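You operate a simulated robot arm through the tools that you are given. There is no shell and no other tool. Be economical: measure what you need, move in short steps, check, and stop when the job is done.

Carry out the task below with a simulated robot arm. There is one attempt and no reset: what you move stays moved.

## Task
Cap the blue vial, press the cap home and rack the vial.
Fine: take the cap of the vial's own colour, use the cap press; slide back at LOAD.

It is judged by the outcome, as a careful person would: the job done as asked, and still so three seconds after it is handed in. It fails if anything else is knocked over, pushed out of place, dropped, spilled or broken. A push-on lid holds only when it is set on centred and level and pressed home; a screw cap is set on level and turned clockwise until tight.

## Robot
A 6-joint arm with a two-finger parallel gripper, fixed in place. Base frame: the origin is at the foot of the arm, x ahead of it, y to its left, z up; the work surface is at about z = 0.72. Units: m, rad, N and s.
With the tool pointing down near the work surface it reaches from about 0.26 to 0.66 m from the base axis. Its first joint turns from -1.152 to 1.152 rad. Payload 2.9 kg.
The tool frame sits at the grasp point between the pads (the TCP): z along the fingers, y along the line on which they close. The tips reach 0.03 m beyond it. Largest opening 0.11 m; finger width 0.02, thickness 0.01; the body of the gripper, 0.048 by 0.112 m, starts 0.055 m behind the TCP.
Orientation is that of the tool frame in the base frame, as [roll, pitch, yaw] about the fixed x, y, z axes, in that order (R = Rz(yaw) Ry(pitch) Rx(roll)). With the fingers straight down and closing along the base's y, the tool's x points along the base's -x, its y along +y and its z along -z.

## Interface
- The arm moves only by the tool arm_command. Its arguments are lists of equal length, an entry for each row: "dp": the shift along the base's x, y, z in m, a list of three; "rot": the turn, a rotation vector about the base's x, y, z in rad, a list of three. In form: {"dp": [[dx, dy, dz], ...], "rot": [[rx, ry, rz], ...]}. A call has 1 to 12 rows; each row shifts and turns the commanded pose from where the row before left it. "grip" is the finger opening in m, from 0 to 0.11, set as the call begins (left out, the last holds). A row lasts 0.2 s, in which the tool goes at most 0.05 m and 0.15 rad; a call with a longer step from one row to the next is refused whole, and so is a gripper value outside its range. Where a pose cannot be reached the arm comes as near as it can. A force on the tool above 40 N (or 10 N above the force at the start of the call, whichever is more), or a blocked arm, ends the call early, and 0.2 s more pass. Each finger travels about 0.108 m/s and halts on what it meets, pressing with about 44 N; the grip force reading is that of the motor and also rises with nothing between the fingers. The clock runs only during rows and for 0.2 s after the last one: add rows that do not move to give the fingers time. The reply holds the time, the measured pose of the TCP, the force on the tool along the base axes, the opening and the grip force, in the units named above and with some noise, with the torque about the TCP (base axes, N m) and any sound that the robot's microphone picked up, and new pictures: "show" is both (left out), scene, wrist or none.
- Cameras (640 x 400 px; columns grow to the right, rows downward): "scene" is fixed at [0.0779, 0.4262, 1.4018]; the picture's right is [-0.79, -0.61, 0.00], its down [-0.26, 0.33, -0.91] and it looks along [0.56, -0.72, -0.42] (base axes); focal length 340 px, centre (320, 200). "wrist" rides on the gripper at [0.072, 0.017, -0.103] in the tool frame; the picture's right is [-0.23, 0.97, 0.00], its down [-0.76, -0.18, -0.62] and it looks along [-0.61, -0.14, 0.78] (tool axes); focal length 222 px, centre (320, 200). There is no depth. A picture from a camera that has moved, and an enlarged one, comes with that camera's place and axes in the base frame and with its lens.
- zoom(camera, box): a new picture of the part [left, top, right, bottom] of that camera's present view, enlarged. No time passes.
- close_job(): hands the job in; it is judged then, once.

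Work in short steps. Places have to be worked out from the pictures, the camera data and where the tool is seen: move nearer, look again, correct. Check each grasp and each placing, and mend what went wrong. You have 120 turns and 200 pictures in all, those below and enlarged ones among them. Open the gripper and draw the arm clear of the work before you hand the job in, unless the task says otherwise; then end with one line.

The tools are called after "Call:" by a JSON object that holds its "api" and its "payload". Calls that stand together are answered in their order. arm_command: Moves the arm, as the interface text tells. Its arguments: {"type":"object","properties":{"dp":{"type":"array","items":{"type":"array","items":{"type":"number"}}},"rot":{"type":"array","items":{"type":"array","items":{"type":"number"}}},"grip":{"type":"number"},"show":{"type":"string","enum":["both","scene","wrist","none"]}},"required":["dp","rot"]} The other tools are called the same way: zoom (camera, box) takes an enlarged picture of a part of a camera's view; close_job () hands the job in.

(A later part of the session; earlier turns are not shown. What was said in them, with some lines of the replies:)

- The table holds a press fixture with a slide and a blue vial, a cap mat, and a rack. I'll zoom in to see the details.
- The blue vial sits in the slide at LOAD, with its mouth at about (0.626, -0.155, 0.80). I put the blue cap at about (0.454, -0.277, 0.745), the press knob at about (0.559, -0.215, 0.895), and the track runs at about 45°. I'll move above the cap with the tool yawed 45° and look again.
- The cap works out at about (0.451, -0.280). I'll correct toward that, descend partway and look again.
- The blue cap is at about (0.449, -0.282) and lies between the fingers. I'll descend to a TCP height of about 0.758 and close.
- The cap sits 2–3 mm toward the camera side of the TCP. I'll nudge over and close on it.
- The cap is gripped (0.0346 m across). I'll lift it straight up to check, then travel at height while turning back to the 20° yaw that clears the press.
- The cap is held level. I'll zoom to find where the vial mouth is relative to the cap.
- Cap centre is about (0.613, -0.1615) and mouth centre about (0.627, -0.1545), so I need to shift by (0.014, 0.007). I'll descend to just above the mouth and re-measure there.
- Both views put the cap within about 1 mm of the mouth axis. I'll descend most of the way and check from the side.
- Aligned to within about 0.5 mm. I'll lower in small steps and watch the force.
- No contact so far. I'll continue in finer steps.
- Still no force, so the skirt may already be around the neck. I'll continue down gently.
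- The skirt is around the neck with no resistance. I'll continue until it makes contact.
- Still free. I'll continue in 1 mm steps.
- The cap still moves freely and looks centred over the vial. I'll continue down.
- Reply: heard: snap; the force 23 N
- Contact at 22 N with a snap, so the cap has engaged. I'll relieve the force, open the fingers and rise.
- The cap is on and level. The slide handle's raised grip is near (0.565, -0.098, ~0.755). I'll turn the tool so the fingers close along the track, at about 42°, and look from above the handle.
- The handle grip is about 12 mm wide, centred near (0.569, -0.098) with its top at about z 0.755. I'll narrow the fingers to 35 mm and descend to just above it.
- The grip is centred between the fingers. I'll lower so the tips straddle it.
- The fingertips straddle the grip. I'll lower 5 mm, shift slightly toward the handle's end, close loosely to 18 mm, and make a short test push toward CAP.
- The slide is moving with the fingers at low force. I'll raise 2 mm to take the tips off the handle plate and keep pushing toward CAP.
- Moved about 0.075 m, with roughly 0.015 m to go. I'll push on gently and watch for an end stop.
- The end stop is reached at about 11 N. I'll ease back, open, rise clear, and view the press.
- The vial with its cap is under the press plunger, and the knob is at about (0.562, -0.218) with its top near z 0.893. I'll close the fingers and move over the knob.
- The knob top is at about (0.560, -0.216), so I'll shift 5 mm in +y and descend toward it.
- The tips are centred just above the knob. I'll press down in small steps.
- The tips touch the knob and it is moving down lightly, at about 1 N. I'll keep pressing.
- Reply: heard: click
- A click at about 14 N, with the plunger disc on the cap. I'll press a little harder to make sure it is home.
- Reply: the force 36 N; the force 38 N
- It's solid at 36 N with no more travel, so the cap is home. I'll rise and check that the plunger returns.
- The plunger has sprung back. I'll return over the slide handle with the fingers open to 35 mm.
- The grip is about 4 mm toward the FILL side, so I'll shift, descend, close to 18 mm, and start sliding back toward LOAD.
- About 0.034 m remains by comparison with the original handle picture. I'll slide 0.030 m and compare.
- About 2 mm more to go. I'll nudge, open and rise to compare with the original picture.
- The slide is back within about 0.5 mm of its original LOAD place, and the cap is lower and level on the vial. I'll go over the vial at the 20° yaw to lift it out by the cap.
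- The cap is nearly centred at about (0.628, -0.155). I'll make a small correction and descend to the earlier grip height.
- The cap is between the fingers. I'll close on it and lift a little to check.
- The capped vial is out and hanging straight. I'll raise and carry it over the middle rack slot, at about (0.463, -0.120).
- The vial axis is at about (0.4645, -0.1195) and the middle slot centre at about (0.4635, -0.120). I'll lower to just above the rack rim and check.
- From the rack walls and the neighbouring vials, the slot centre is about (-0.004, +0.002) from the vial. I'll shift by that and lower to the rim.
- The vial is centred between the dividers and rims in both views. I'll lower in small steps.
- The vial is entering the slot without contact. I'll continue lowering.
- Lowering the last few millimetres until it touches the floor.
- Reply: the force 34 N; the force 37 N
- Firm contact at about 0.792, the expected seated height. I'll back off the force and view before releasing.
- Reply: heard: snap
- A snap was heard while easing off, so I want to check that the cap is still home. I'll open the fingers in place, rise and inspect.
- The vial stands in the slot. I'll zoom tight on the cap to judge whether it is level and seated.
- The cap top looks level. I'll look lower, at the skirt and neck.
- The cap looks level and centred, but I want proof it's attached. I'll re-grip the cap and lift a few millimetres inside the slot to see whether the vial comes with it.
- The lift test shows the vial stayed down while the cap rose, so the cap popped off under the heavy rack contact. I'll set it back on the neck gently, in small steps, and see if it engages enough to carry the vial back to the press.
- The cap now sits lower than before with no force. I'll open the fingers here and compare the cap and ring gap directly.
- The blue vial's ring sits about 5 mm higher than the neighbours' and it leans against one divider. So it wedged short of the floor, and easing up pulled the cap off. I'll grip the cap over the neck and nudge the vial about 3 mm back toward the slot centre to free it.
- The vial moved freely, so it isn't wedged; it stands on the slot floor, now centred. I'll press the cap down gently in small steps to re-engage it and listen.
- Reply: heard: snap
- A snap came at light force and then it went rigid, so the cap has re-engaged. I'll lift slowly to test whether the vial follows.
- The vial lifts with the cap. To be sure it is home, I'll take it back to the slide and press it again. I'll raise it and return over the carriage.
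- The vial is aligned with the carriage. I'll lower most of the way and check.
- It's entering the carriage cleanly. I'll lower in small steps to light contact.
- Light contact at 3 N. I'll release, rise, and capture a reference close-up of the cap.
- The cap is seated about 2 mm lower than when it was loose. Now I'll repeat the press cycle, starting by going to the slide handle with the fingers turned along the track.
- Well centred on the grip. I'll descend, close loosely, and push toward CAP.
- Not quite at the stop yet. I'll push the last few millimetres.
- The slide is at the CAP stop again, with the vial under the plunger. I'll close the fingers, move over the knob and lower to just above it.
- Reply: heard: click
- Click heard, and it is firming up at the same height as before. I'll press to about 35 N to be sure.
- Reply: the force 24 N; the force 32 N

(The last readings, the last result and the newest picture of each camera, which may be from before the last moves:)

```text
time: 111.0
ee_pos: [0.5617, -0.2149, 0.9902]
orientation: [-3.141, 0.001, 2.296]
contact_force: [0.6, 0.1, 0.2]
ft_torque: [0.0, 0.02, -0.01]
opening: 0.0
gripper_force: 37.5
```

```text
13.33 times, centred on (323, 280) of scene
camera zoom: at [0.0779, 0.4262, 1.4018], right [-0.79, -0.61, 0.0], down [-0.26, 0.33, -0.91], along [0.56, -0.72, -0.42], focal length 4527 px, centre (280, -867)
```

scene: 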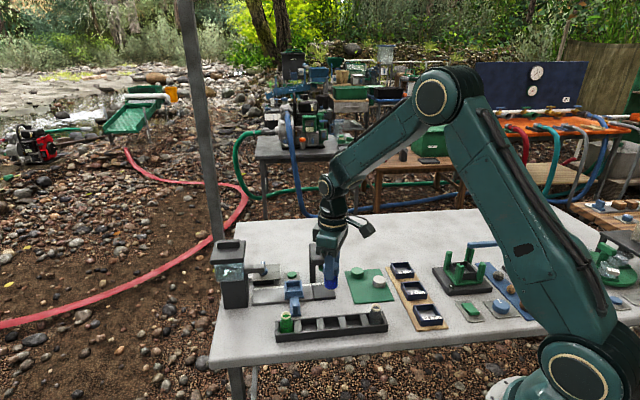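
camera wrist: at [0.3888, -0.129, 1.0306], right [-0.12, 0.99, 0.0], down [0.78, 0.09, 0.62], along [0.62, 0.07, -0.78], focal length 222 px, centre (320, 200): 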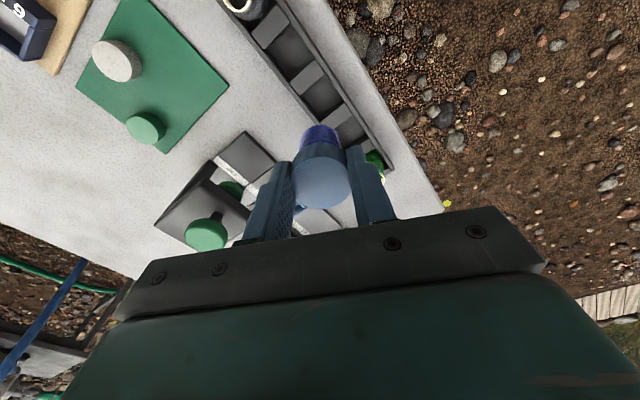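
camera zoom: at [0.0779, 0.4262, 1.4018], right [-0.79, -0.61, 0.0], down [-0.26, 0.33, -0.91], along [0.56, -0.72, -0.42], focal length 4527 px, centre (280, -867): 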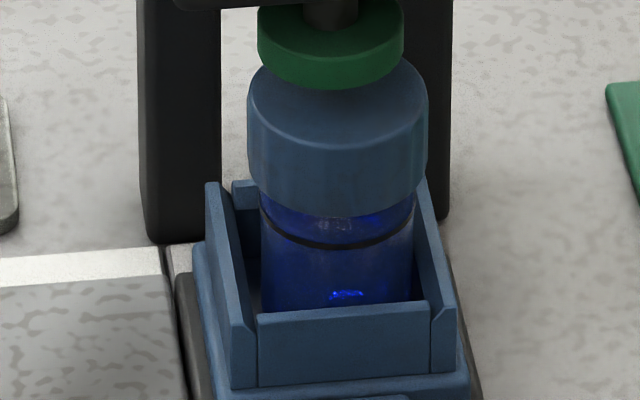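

The cap is level and home, with the gap to the ring unchanged at about 7 mm. I'll return to the handle and slide back to LOAD.

Call:
{"api": "arm_command", "payload": {"dp": [[-0.0158, 0.0156, 0], [-0.0158, 0.0156, 0], [-0.0158, 0.0156, 0], [-0.0158, 0.0156, 0], [0, 0, -0.05], [0, 0, -0.05], [0, 0, -0.05], [0, 0, -0.038], [0, 0, 0]], "rot": [[0, 0, 0], [0, 0, 0], [0, 0, 0], [0, 0, 0], [0, 0, 0], [0, 0, 0], [0, 0, 0], [0, 0, 0], [0, 0, 0]], "grip": 0.035, "show": "none"}}

Call:
{"api": "zoom", "payload": {"camera": "wrist", "box": [210, 50, 430, 220]}}

```text
time: 113.0
ee_pos: [0.4985, -0.1539, 0.8025]
orientation: [3.141, -0.001, 2.299]
contact_force: [0.0, -0.4, 0.6]
ft_torque: [0.0, 0.03, 0.0]
opening: 0.035
gripper_force: 0.1
```

```text
2.35 times, centred on (320, 135) of wrist
camera zoom: at [0.4614, -0.0882, 0.9049], right [0.88, 0.48, 0.0], down [0.37, -0.69, 0.62], along [0.3, -0.55, -0.78], focal length 523 px, centre (320, 353)
```

zoom: 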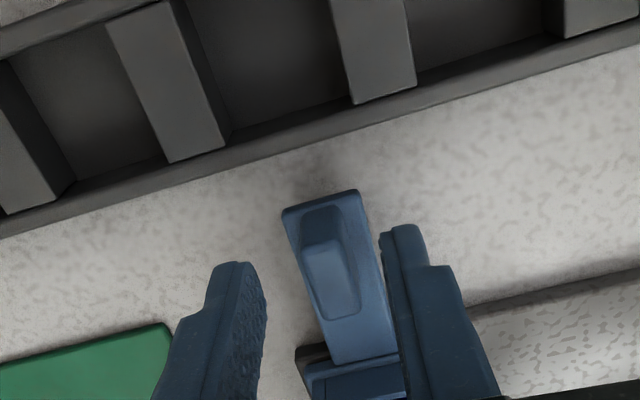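

Call:
{"api": "arm_command", "payload": {"dp": [[0, 0, -0.015], [0, 0, -0.0135], [0, 0, 0]], "rot": [[0, 0, 0], [0, 0, 0], [0, 0, 0]], "show": "none"}}

Call:
{"api": "arm_command", "payload": {"dp": [[0, 0, 0], [0, 0, 0], [0.0052, 0.005, 0], [0.0052, 0.005, 0], [0.0052, 0.005, 0], [0.0052, 0.005, 0], [0.0052, 0.005, 0], [0.0052, 0.005, 0], [0.0052, 0.005, 0], [0.0052, 0.005, 0], [0.0052, 0.005, 0], [0.0052, 0.005, 0]], "rot": [[0, 0, 0], [0, 0, 0], [0, 0, 0], [0, 0, 0], [0, 0, 0], [0, 0, 0], [0, 0, 0], [0, 0, 0], [0, 0, 0], [0, 0, 0], [0, 0, 0], [0, 0, 0]], "grip": 0.018, "show": "none"}}

Call:
{"api": "arm_command", "payload": {"dp": [[0.0045, 0.0042, 0], [0.0045, 0.004, 0], [0.002, 0.0018, 0], [0, 0, 0]], "rot": [[0, 0, 0], [0, 0, 0], [0, 0, 0], [0, 0, 0]], "show": "none"}}

Call:
{"api": "zoom", "payload": {"camera": "scene", "box": [250, 240, 350, 320]}}

```text
time: 113.8
ee_pos: [0.499, -0.1541, 0.774]
orientation: [-3.141, 0.001, 2.298]
contact_force: [0.3, -0.6, 0.8]
ft_torque: [0.0, -0.01, -0.01]
opening: 0.0347
gripper_force: 0.0
```

```text
time: 116.4
ee_pos: [0.5508, -0.105, 0.7745]
orientation: [3.14, -0.001, 2.296]
contact_force: [0.4, -0.3, 0.2]
ft_torque: [0.0, 0.0, -0.01]
opening: 0.0183
gripper_force: 0.1
```

```text
time: 117.4
ee_pos: [0.5614, -0.0946, 0.774]
orientation: [3.14, -0.001, 2.297]
contact_force: [1.6, 0.5, 1.1]
ft_torque: [0.03, -0.05, 0.02]
opening: 0.0189
gripper_force: 0.4
```

```text
5.00 times, centred on (300, 280) of scene
camera zoom: at [0.0779, 0.4262, 1.4018], right [-0.79, -0.61, 0.0], down [-0.26, 0.33, -0.91], along [0.56, -0.72, -0.42], focal length 1698 px, centre (420, -200)
```

zoom: 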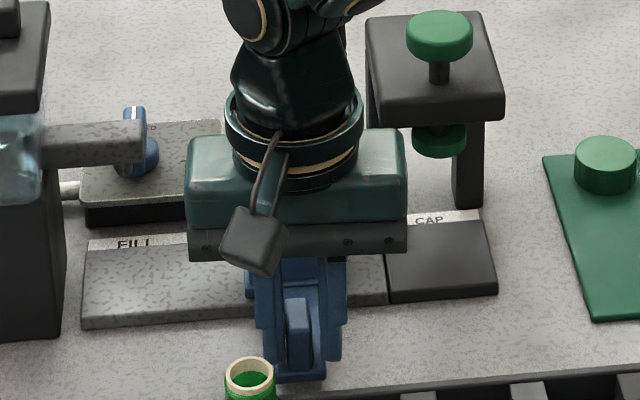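

About 2.5 mm short of the original place. I'll nudge, release and rise to compare.

Call:
{"api": "arm_command", "payload": {"dp": [[0.0011, 0.001, 0], [0.0008, 0.0008, 0], [0, 0, 0]], "rot": [[0, 0, 0], [0, 0, 0], [0, 0, 0]], "show": "none"}}

Call:
{"api": "arm_command", "payload": {"dp": [[0, 0, 0], [0, 0, 0], [0, 0, 0.04], [0, 0, 0.05], [0, 0, 0.05], [0, 0, 0.05], [0, 0, 0]], "rot": [[0, 0, 0], [0, 0, 0], [0, 0, 0], [0, 0, 0], [0, 0, 0], [0, 0, 0], [0, 0, 0]], "grip": 0.035, "show": "none"}}

Call:
{"api": "zoom", "payload": {"camera": "scene", "box": [250, 240, 350, 320]}}

```text
time: 118.2
ee_pos: [0.5627, -0.0921, 0.7745]
orientation: [-3.14, 0.0, 2.299]
contact_force: [-0.7, 0.7, 0.4]
ft_torque: [0.0, 0.01, 0.0]
opening: 0.0178
gripper_force: 0.1
```

```text
time: 119.8
ee_pos: [0.5621, -0.0918, 0.9648]
orientation: [-3.14, 0.0, 2.297]
contact_force: [0.0, -0.3, -0.3]
ft_torque: [0.01, -0.01, -0.02]
opening: 0.035
gripper_force: 0.1
```

```text
5.00 times, centred on (300, 280) of scene
camera zoom: at [0.0779, 0.4262, 1.4018], right [-0.79, -0.61, 0.0], down [-0.26, 0.33, -0.91], along [0.56, -0.72, -0.42], focal length 1698 px, centre (420, -200)
```

zoom: 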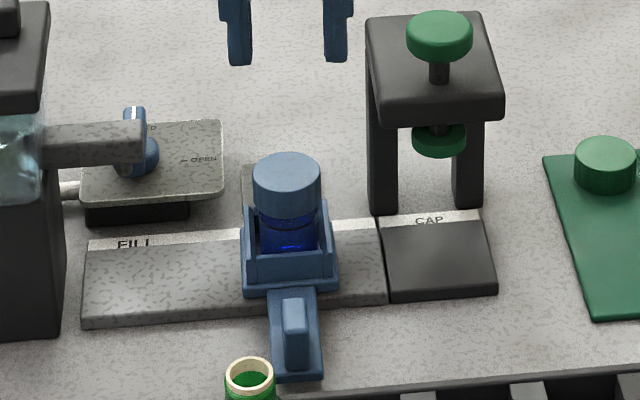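

The slide is at LOAD. I'll go back over the vial at the 20° yaw to pick it up.

Call:
{"api": "arm_command", "payload": {"dp": [[0.007, -0.0073, 0], [0.007, -0.0073, 0], [0.007, -0.0073, 0], [0.007, -0.0073, 0], [0.007, -0.0073, 0], [0.007, -0.0073, 0], [0.007, -0.0073, 0], [0.007, -0.0073, 0], [0.0075, -0.007, 0], [0, 0, 0]], "rot": [[0, 0, 0.133], [0, 0, 0.133], [0, 0, 0.133], [0, 0, 0.133], [0, 0, 0.133], [0, 0, 0.133], [0, 0, 0.133], [0, 0, 0.133], [0, 0, 0.13], [0, 0, 0]], "grip": 0.055, "show": "none"}}

Call:
{"api": "arm_command", "payload": {"dp": [[-0.0005, -0.0005, -0.04], [0, 0, -0.04], [0, 0, -0.03], [0, 0, 0]], "rot": [[0, 0, 0], [0, 0, 0], [0, 0, 0], [0, 0, 0]], "show": "none"}}

Call:
{"api": "zoom", "payload": {"camera": "wrist", "box": [210, 70, 430, 240]}}

```text
time: 122.0
ee_pos: [0.6277, -0.1577, 0.9632]
orientation: [-3.14, -0.001, -2.79]
contact_force: [0.0, 0.0, -0.2]
ft_torque: [0.0, 0.04, -0.01]
opening: 0.0548
gripper_force: 0.0
```

```text
time: 123.0
ee_pos: [0.6266, -0.158, 0.8557]
orientation: [3.14, 0.0, -2.793]
contact_force: [0.2, 0.5, 0.4]
ft_torque: [-0.02, 0.03, -0.01]
opening: 0.055
gripper_force: 0.0
```

```text
2.35 times, centred on (320, 155) of wrist
camera zoom: at [0.5508, -0.167, 0.9569], right [-0.12, 0.99, 0.0], down [0.78, 0.09, 0.62], along [0.62, 0.07, -0.78], focal length 523 px, centre (320, 306)
```

zoom: 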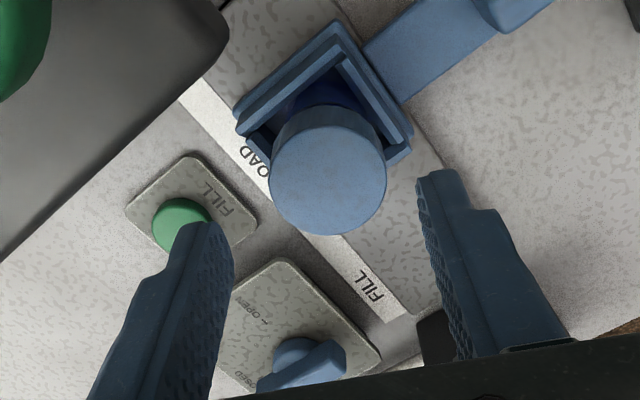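

The cap is centred within about 1 mm. I'll descend, grip and lift slowly.

Call:
{"api": "arm_command", "payload": {"dp": [[0, 0.001, -0.025], [0, 0, -0.015], [0, 0, -0.009], [0, 0, 0]], "rot": [[0, 0, 0], [0, 0, 0], [0, 0, 0], [0, 0, 0]], "show": "none"}}

Call:
{"api": "arm_command", "payload": {"dp": [[0, 0, 0], [0, 0, 0], [0, 0, 0]], "rot": [[0, 0, 0], [0, 0, 0], [0, 0, 0]], "grip": 0.02, "show": "none"}}

Call:
{"api": "arm_command", "payload": {"dp": [[0, 0, 0.005], [0, 0, 0.01], [0, 0, 0.02], [0, 0, 0.03], [0, 0, 0.04], [0, 0, 0.02], [0, 0, 0]], "rot": [[0, 0, 0], [0, 0, 0], [0, 0, 0], [0, 0, 0], [0, 0, 0], [0, 0, 0], [0, 0, 0]], "show": "none"}}

Call:
{"api": "zoom", "payload": {"camera": "scene", "box": [250, 210, 350, 310]}}

```text
time: 124.0
ee_pos: [0.6273, -0.1572, 0.8044]
orientation: [3.141, 0.0, -2.792]
contact_force: [0.6, -0.2, 0.3]
ft_torque: [-0.03, -0.02, 0.0]
opening: 0.0549
gripper_force: 0.1
```

```text
time: 124.8
ee_pos: [0.6271, -0.1572, 0.8052]
orientation: [-3.141, 0.0, -2.792]
contact_force: [0.3, -0.1, -0.7]
ft_torque: [-0.01, -0.02, 0.02]
opening: 0.0343
gripper_force: 44.5
```

```text
time: 126.4
ee_pos: [0.6264, -0.1566, 0.9298]
orientation: [-3.141, -0.001, -2.792]
contact_force: [0.4, 0.1, 0.1]
ft_torque: [0.03, 0.0, 0.0]
opening: 0.0347
gripper_force: 44.0
```

```text
4.00 times, centred on (300, 260) of scene
camera zoom: at [0.0779, 0.4262, 1.4018], right [-0.79, -0.61, 0.0], down [-0.26, 0.33, -0.91], along [0.56, -0.72, -0.42], focal length 1358 px, centre (400, -40)
```

zoom: 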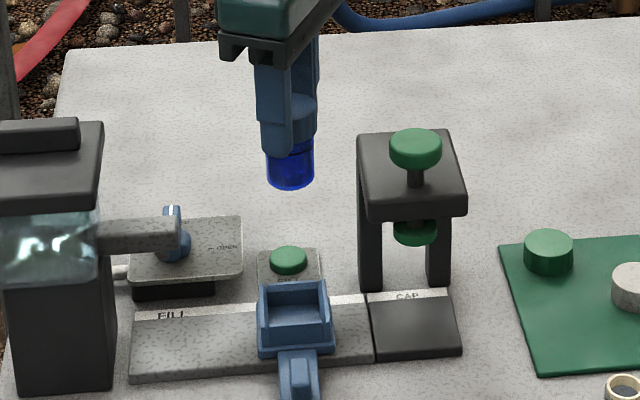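

The vial came up with the cap. I'll carry it to the middle slot, using the centred position found earlier, (0.462, -0.1185).

Call:
{"api": "arm_command", "payload": {"dp": [[-0.0274, 0.0063, 0], [-0.0274, 0.0063, 0], [-0.0274, 0.0063, 0], [-0.0274, 0.0063, 0], [-0.0274, 0.0063, 0], [-0.0274, 0.0063, 0], [0, 0, -0.03], [0, 0, -0.03], [0, 0, -0.03], [0, 0, -0.015], [0, 0, 0], [0, 0, 0]], "rot": [[0, 0, 0], [0, 0, 0], [0, 0, 0], [0, 0, 0], [0, 0, 0], [0, 0, 0], [0, 0, 0], [0, 0, 0], [0, 0, 0], [0, 0, 0], [0, 0, 0], [0, 0, 0]], "show": "none"}}

Call:
{"api": "zoom", "payload": {"camera": "scene", "box": [305, 285, 355, 330]}}

Call:
{"api": "zoom", "payload": {"camera": "wrist", "box": [260, 70, 390, 180]}}

```text
time: 129.0
ee_pos: [0.4632, -0.1207, 0.8252]
orientation: [-3.14, 0.001, -2.792]
contact_force: [0.0, -0.5, -0.8]
ft_torque: [0.02, 0.01, -0.01]
opening: 0.0345
gripper_force: 43.9
```

```text
8.89 times, centred on (330, 308) of scene
camera zoom: at [0.0779, 0.4262, 1.4018], right [-0.79, -0.61, 0.0], down [-0.26, 0.33, -0.91], along [0.56, -0.72, -0.42], focal length 3018 px, centre (231, -756)
```

zoom: 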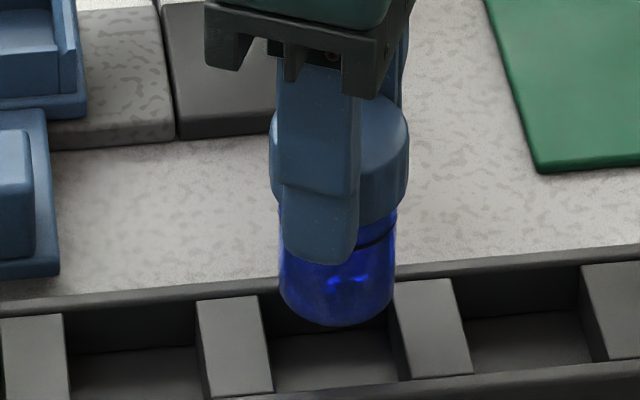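

```text
3.64 times, centred on (325, 125) of wrist
camera zoom: at [0.3861, -0.1287, 0.9279], right [-0.12, 0.99, 0.0], down [0.78, 0.09, 0.62], along [0.62, 0.07, -0.78], focal length 808 px, centre (302, 473)
```

zoom: 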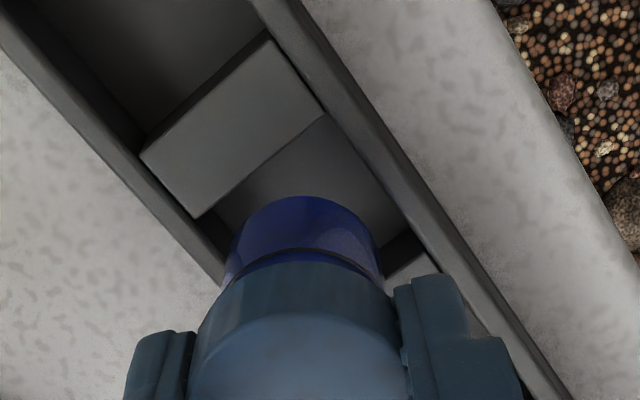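

Slightly off, about 2 mm toward the slide side and the CAP-side divider. I'll correct by +2 mm in y, lower into the slot and re-check.

Call:
{"api": "arm_command", "payload": {"dp": [[0.0002, 0.002, 0], [0, 0, -0.006], [0, 0, -0.006], [0, 0, -0.004], [0, 0, 0], [0, 0, 0]], "rot": [[0, 0, 0], [0, 0, 0], [0, 0, 0], [0, 0, 0], [0, 0, 0], [0, 0, 0]], "show": "none"}}

Call:
{"api": "zoom", "payload": {"camera": "scene", "box": [305, 285, 355, 330]}}

Call:
{"api": "zoom", "payload": {"camera": "wrist", "box": [260, 70, 390, 180]}}

```text
time: 130.4
ee_pos: [0.4618, -0.1166, 0.8099]
orientation: [-3.141, 0.0, -2.792]
contact_force: [0.4, 0.7, -0.2]
ft_torque: [-0.02, -0.03, 0.0]
opening: 0.0348
gripper_force: 44.3
```

```text
8.89 times, centred on (330, 308) of scene
camera zoom: at [0.0779, 0.4262, 1.4018], right [-0.79, -0.61, 0.0], down [-0.26, 0.33, -0.91], along [0.56, -0.72, -0.42], focal length 3018 px, centre (231, -756)
```

zoom: 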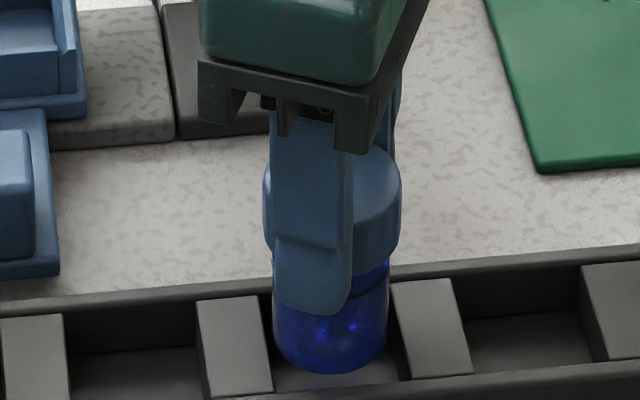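

```text
3.64 times, centred on (325, 125) of wrist
camera zoom: at [0.3864, -0.1261, 0.9116], right [-0.12, 0.99, 0.0], down [0.78, 0.09, 0.62], along [0.62, 0.07, -0.78], focal length 808 px, centre (302, 473)
```

zoom: 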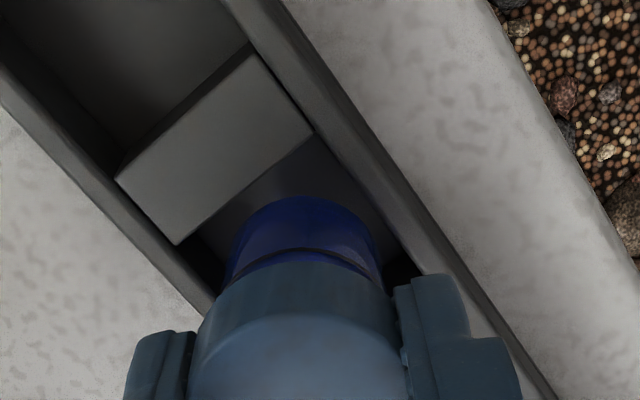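

Centred on both axes. I'll lower to near the floor, then step gently.

Call:
{"api": "arm_command", "payload": {"dp": [[0, 0, -0.005], [0, 0, -0.005], [0, 0, -0.004], [0, 0, 0]], "rot": [[0, 0, 0], [0, 0, 0], [0, 0, 0], [0, 0, 0]], "show": "none"}}

Call:
{"api": "arm_command", "payload": {"dp": [[0, 0, -0.002], [0, 0, 0]], "rot": [[0, 0, 0], [0, 0, 0]], "show": "none"}}

Call:
{"api": "arm_command", "payload": {"dp": [[0, 0, -0.001], [0, 0, 0]], "rot": [[0, 0, 0], [0, 0, 0]], "show": "none"}}

Call:
{"api": "arm_command", "payload": {"dp": [[0, 0, -0.0007], [0, 0, 0]], "rot": [[0, 0, 0], [0, 0, 0]], "show": "none"}}

Call:
{"api": "zoom", "payload": {"camera": "scene", "box": [322, 302, 358, 332]}}

```text
time: 131.4
ee_pos: [0.4625, -0.1167, 0.795]
orientation: [3.141, -0.001, -2.792]
contact_force: [0.1, -0.2, -0.2]
ft_torque: [0.03, 0.02, -0.03]
opening: 0.0349
gripper_force: 43.6
```

```text
time: 132.0
ee_pos: [0.4626, -0.1169, 0.7926]
orientation: [-3.141, 0.0, -2.791]
contact_force: [0.4, -0.3, -0.7]
ft_torque: [-0.03, 0.02, -0.03]
opening: 0.0346
gripper_force: 44.2
```

```text
time: 132.6
ee_pos: [0.4625, -0.1174, 0.7923]
orientation: [3.142, 0.002, -2.794]
contact_force: [0.1, -0.1, -0.1]
ft_torque: [0.01, 0.03, 0.03]
opening: 0.0346
gripper_force: 44.0
```

```text
time: 133.2
ee_pos: [0.4625, -0.1177, 0.7912]
orientation: [3.141, -0.001, -2.792]
contact_force: [0.6, -0.6, -0.4]
ft_torque: [-0.01, -0.01, 0.03]
opening: 0.0346
gripper_force: 43.3
```

```text
13.33 times, centred on (340, 317) of scene
camera zoom: at [0.0779, 0.4262, 1.4018], right [-0.79, -0.61, 0.0], down [-0.26, 0.33, -0.91], along [0.56, -0.72, -0.42], focal length 4527 px, centre (53, -1360)
```

zoom: 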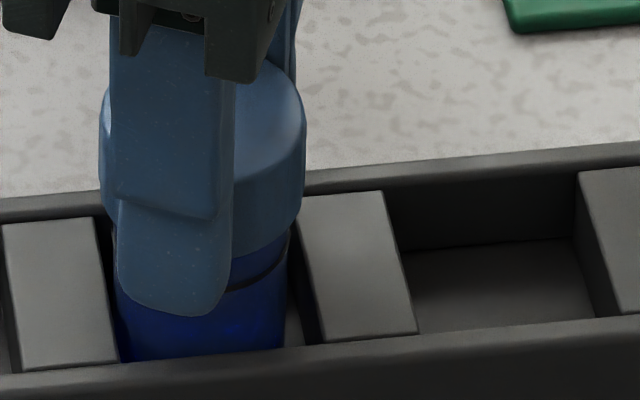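

Call:
{"api": "arm_command", "payload": {"dp": [[-0.0008, -0.0006, -0.0007], [0, 0, 0]], "rot": [[0, 0, 0], [0, 0, 0]], "show": "none"}}

Call:
{"api": "arm_command", "payload": {"dp": [[0, 0, -0.0007], [0, 0, 0]], "rot": [[0, 0, 0], [0, 0, 0]], "show": "none"}}

Call:
{"api": "arm_command", "payload": {"dp": [[0, 0, -0.0007], [0, 0, 0]], "rot": [[0, 0, 0], [0, 0, 0]], "show": "none"}}

```text
time: 133.8
ee_pos: [0.4616, -0.1181, 0.7911]
orientation: [-3.141, 0.0, -2.792]
contact_force: [0.5, 0.5, 1.3]
ft_torque: [0.01, 0.0, 0.02]
opening: 0.0348
gripper_force: 44.5
```

```text
time: 134.4
ee_pos: [0.4611, -0.1185, 0.7915]
orientation: [3.141, -0.003, -2.793]
contact_force: [-2.0, 1.3, 11.1]
ft_torque: [0.06, 0.08, -0.02]
opening: 0.0348
gripper_force: 44.0
```

```text
time: 135.0
ee_pos: [0.4609, -0.1167, 0.7913]
orientation: [3.141, 0.003, -2.794]
contact_force: [-4.3, 2.2, 25.8]
ft_torque: [0.05, 0.16, 0.03]
opening: 0.0344
gripper_force: 44.2
```

It's on the floor. I'll ease up exactly by the overtravel, then open.

Call:
{"api": "arm_command", "payload": {"dp": [[0, 0, 0.0006], [0, 0, 0.0006], [0, 0, 0]], "rot": [[0, 0, 0], [0, 0, 0], [0, 0, 0]], "show": "none"}}

Call:
{"api": "zoom", "payload": {"camera": "scene", "box": [322, 302, 358, 332]}}

```text
time: 135.8
ee_pos: [0.4616, -0.118, 0.7901]
orientation: [3.14, 0.0, -2.792]
contact_force: [3.6, 1.1, 7.7]
ft_torque: [-0.06, -0.25, 0.05]
opening: 0.0339
gripper_force: 43.9
```

```text
13.33 times, centred on (340, 317) of scene
camera zoom: at [0.0779, 0.4263, 1.4018], right [-0.79, -0.61, 0.0], down [-0.26, 0.33, -0.91], along [0.56, -0.72, -0.42], focal length 4527 px, centre (53, -1360)
```

zoom: 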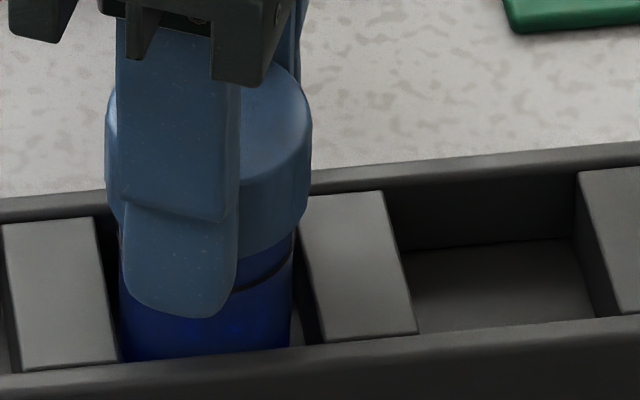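

No snap this time. I'll open and rise, then check the cap height against the ring.

Call:
{"api": "arm_command", "payload": {"dp": [[0, 0, 0], [0, 0, 0]], "rot": [[0, 0, 0], [0, 0, 0]], "grip": 0.05, "show": "none"}}

Call:
{"api": "zoom", "payload": {"camera": "scene", "box": [322, 302, 358, 332]}}

Call:
{"api": "arm_command", "payload": {"dp": [[0, 0, 0.02], [0, 0, 0.03], [0, 0, 0.04], [0, 0, 0.03], [0, 0, 0]], "rot": [[0, 0, 0], [0, 0, 0], [0, 0, 0], [0, 0, 0], [0, 0, 0]], "show": "none"}}

Call:
{"api": "zoom", "payload": {"camera": "scene", "box": [322, 302, 358, 332]}}

```text
time: 136.4
ee_pos: [0.4605, -0.1177, 0.7907]
orientation: [3.139, -0.002, -2.793]
contact_force: [0.8, 0.5, 0.3]
ft_torque: [-0.01, 0.02, 0.0]
opening: 0.0502
gripper_force: 0.2
```

```text
13.33 times, centred on (340, 317) of scene
camera zoom: at [0.0779, 0.4262, 1.4018], right [-0.79, -0.61, 0.0], down [-0.26, 0.33, -0.91], along [0.56, -0.72, -0.42], focal length 4527 px, centre (53, -1360)
```

zoom: 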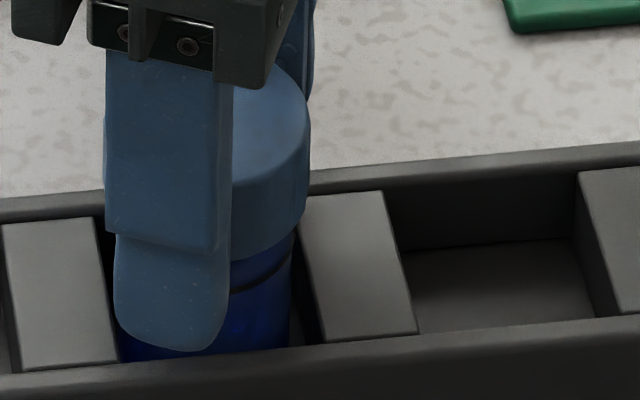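

```text
time: 137.6
ee_pos: [0.4603, -0.1181, 0.9109]
orientation: [-3.141, -0.001, -2.793]
contact_force: [0.3, -0.2, -0.4]
ft_torque: [0.0, -0.02, 0.02]
opening: 0.05
gripper_force: 0.1
```

```text
13.33 times, centred on (340, 317) of scene
camera zoom: at [0.0779, 0.4262, 1.4018], right [-0.79, -0.61, 0.0], down [-0.26, 0.33, -0.91], along [0.56, -0.72, -0.42], focal length 4527 px, centre (53, -1360)
```

zoom: 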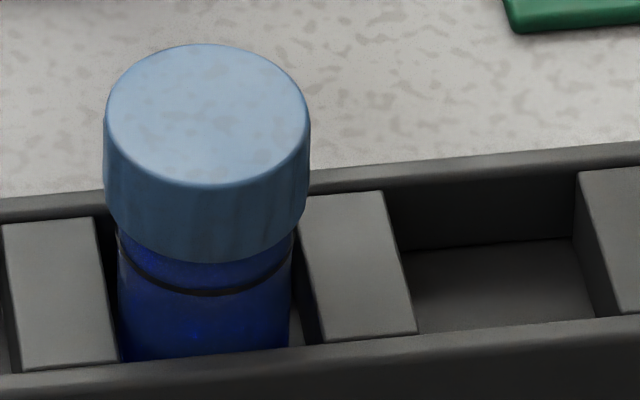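

The cap-to-ring gap is 32 px, about 6.3 mm, against 45–47 px when it was loose. The cap is seated, level and centred, and the vial stands on the slot floor. I'll draw the arm clear and take a final overall look.

Call:
{"api": "arm_command", "payload": {"dp": [[0, 0, 0.05], [0, 0, 0.05], [-0.02, -0.02, 0.04], [-0.02, -0.02, 0.03], [0, 0, 0], [0, 0, 0]], "rot": [[0, 0, 0], [0, 0, 0], [0, 0, 0], [0, 0, 0], [0, 0, 0], [0, 0, 0]], "grip": 0.1, "show": "wrist"}}

Call:
{"api": "zoom", "payload": {"camera": "scene", "box": [200, 225, 410, 355]}}

```text
time: 139.0
ee_pos: [0.4204, -0.1587, 1.0817]
orientation: [-3.142, 0.0, -2.795]
contact_force: [0.1, 0.5, 0.3]
ft_torque: [0.03, 0.0, 0.0]
opening: 0.0998
gripper_force: 0.1
camera wrist: at [0.3448, -0.1667, 1.1836], right [-0.12, 0.99, 0.0], down [0.78, 0.09, 0.62], along [0.62, 0.08, -0.78], focal length 222 px, centre (320, 200)
```

wrist: 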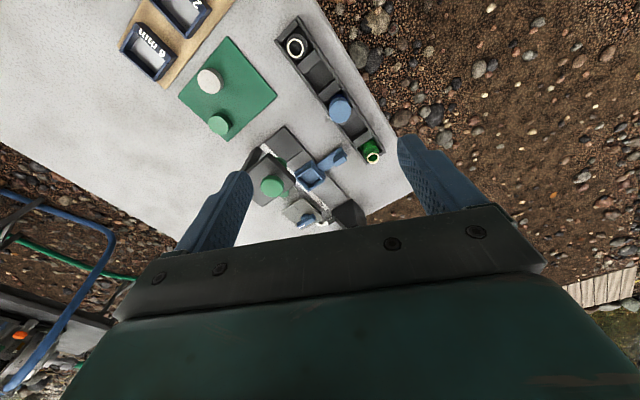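

```text
3.05 times, centred on (305, 290) of scene
camera zoom: at [0.0779, 0.4262, 1.4018], right [-0.79, -0.61, 0.0], down [-0.26, 0.33, -0.91], along [0.56, -0.72, -0.42], focal length 1035 px, centre (366, -74)
```

zoom: 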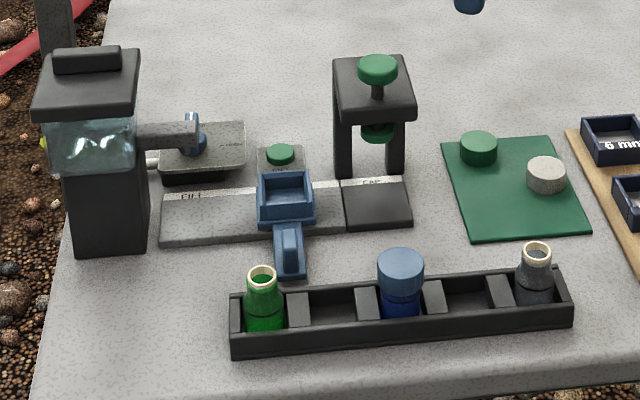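

Everything is in place: the capped blue vial is in the rack, the slide is empty at LOAD, and the other vials and caps are undisturbed. The arm is clear with the gripper open, so I'm handing in the job.

Call:
{"api": "close_job", "payload": {}}

```text
The job is handed in.
```

The blue vial is capped with the blue cap, pressed home in the cap press and standing in the middle rack slot, with the slide back at LOAD; the cap came loose on the first racking, so I re-seated it, pressed it again and racked it a second time, judging it home from the pictures rather than a final lift test.
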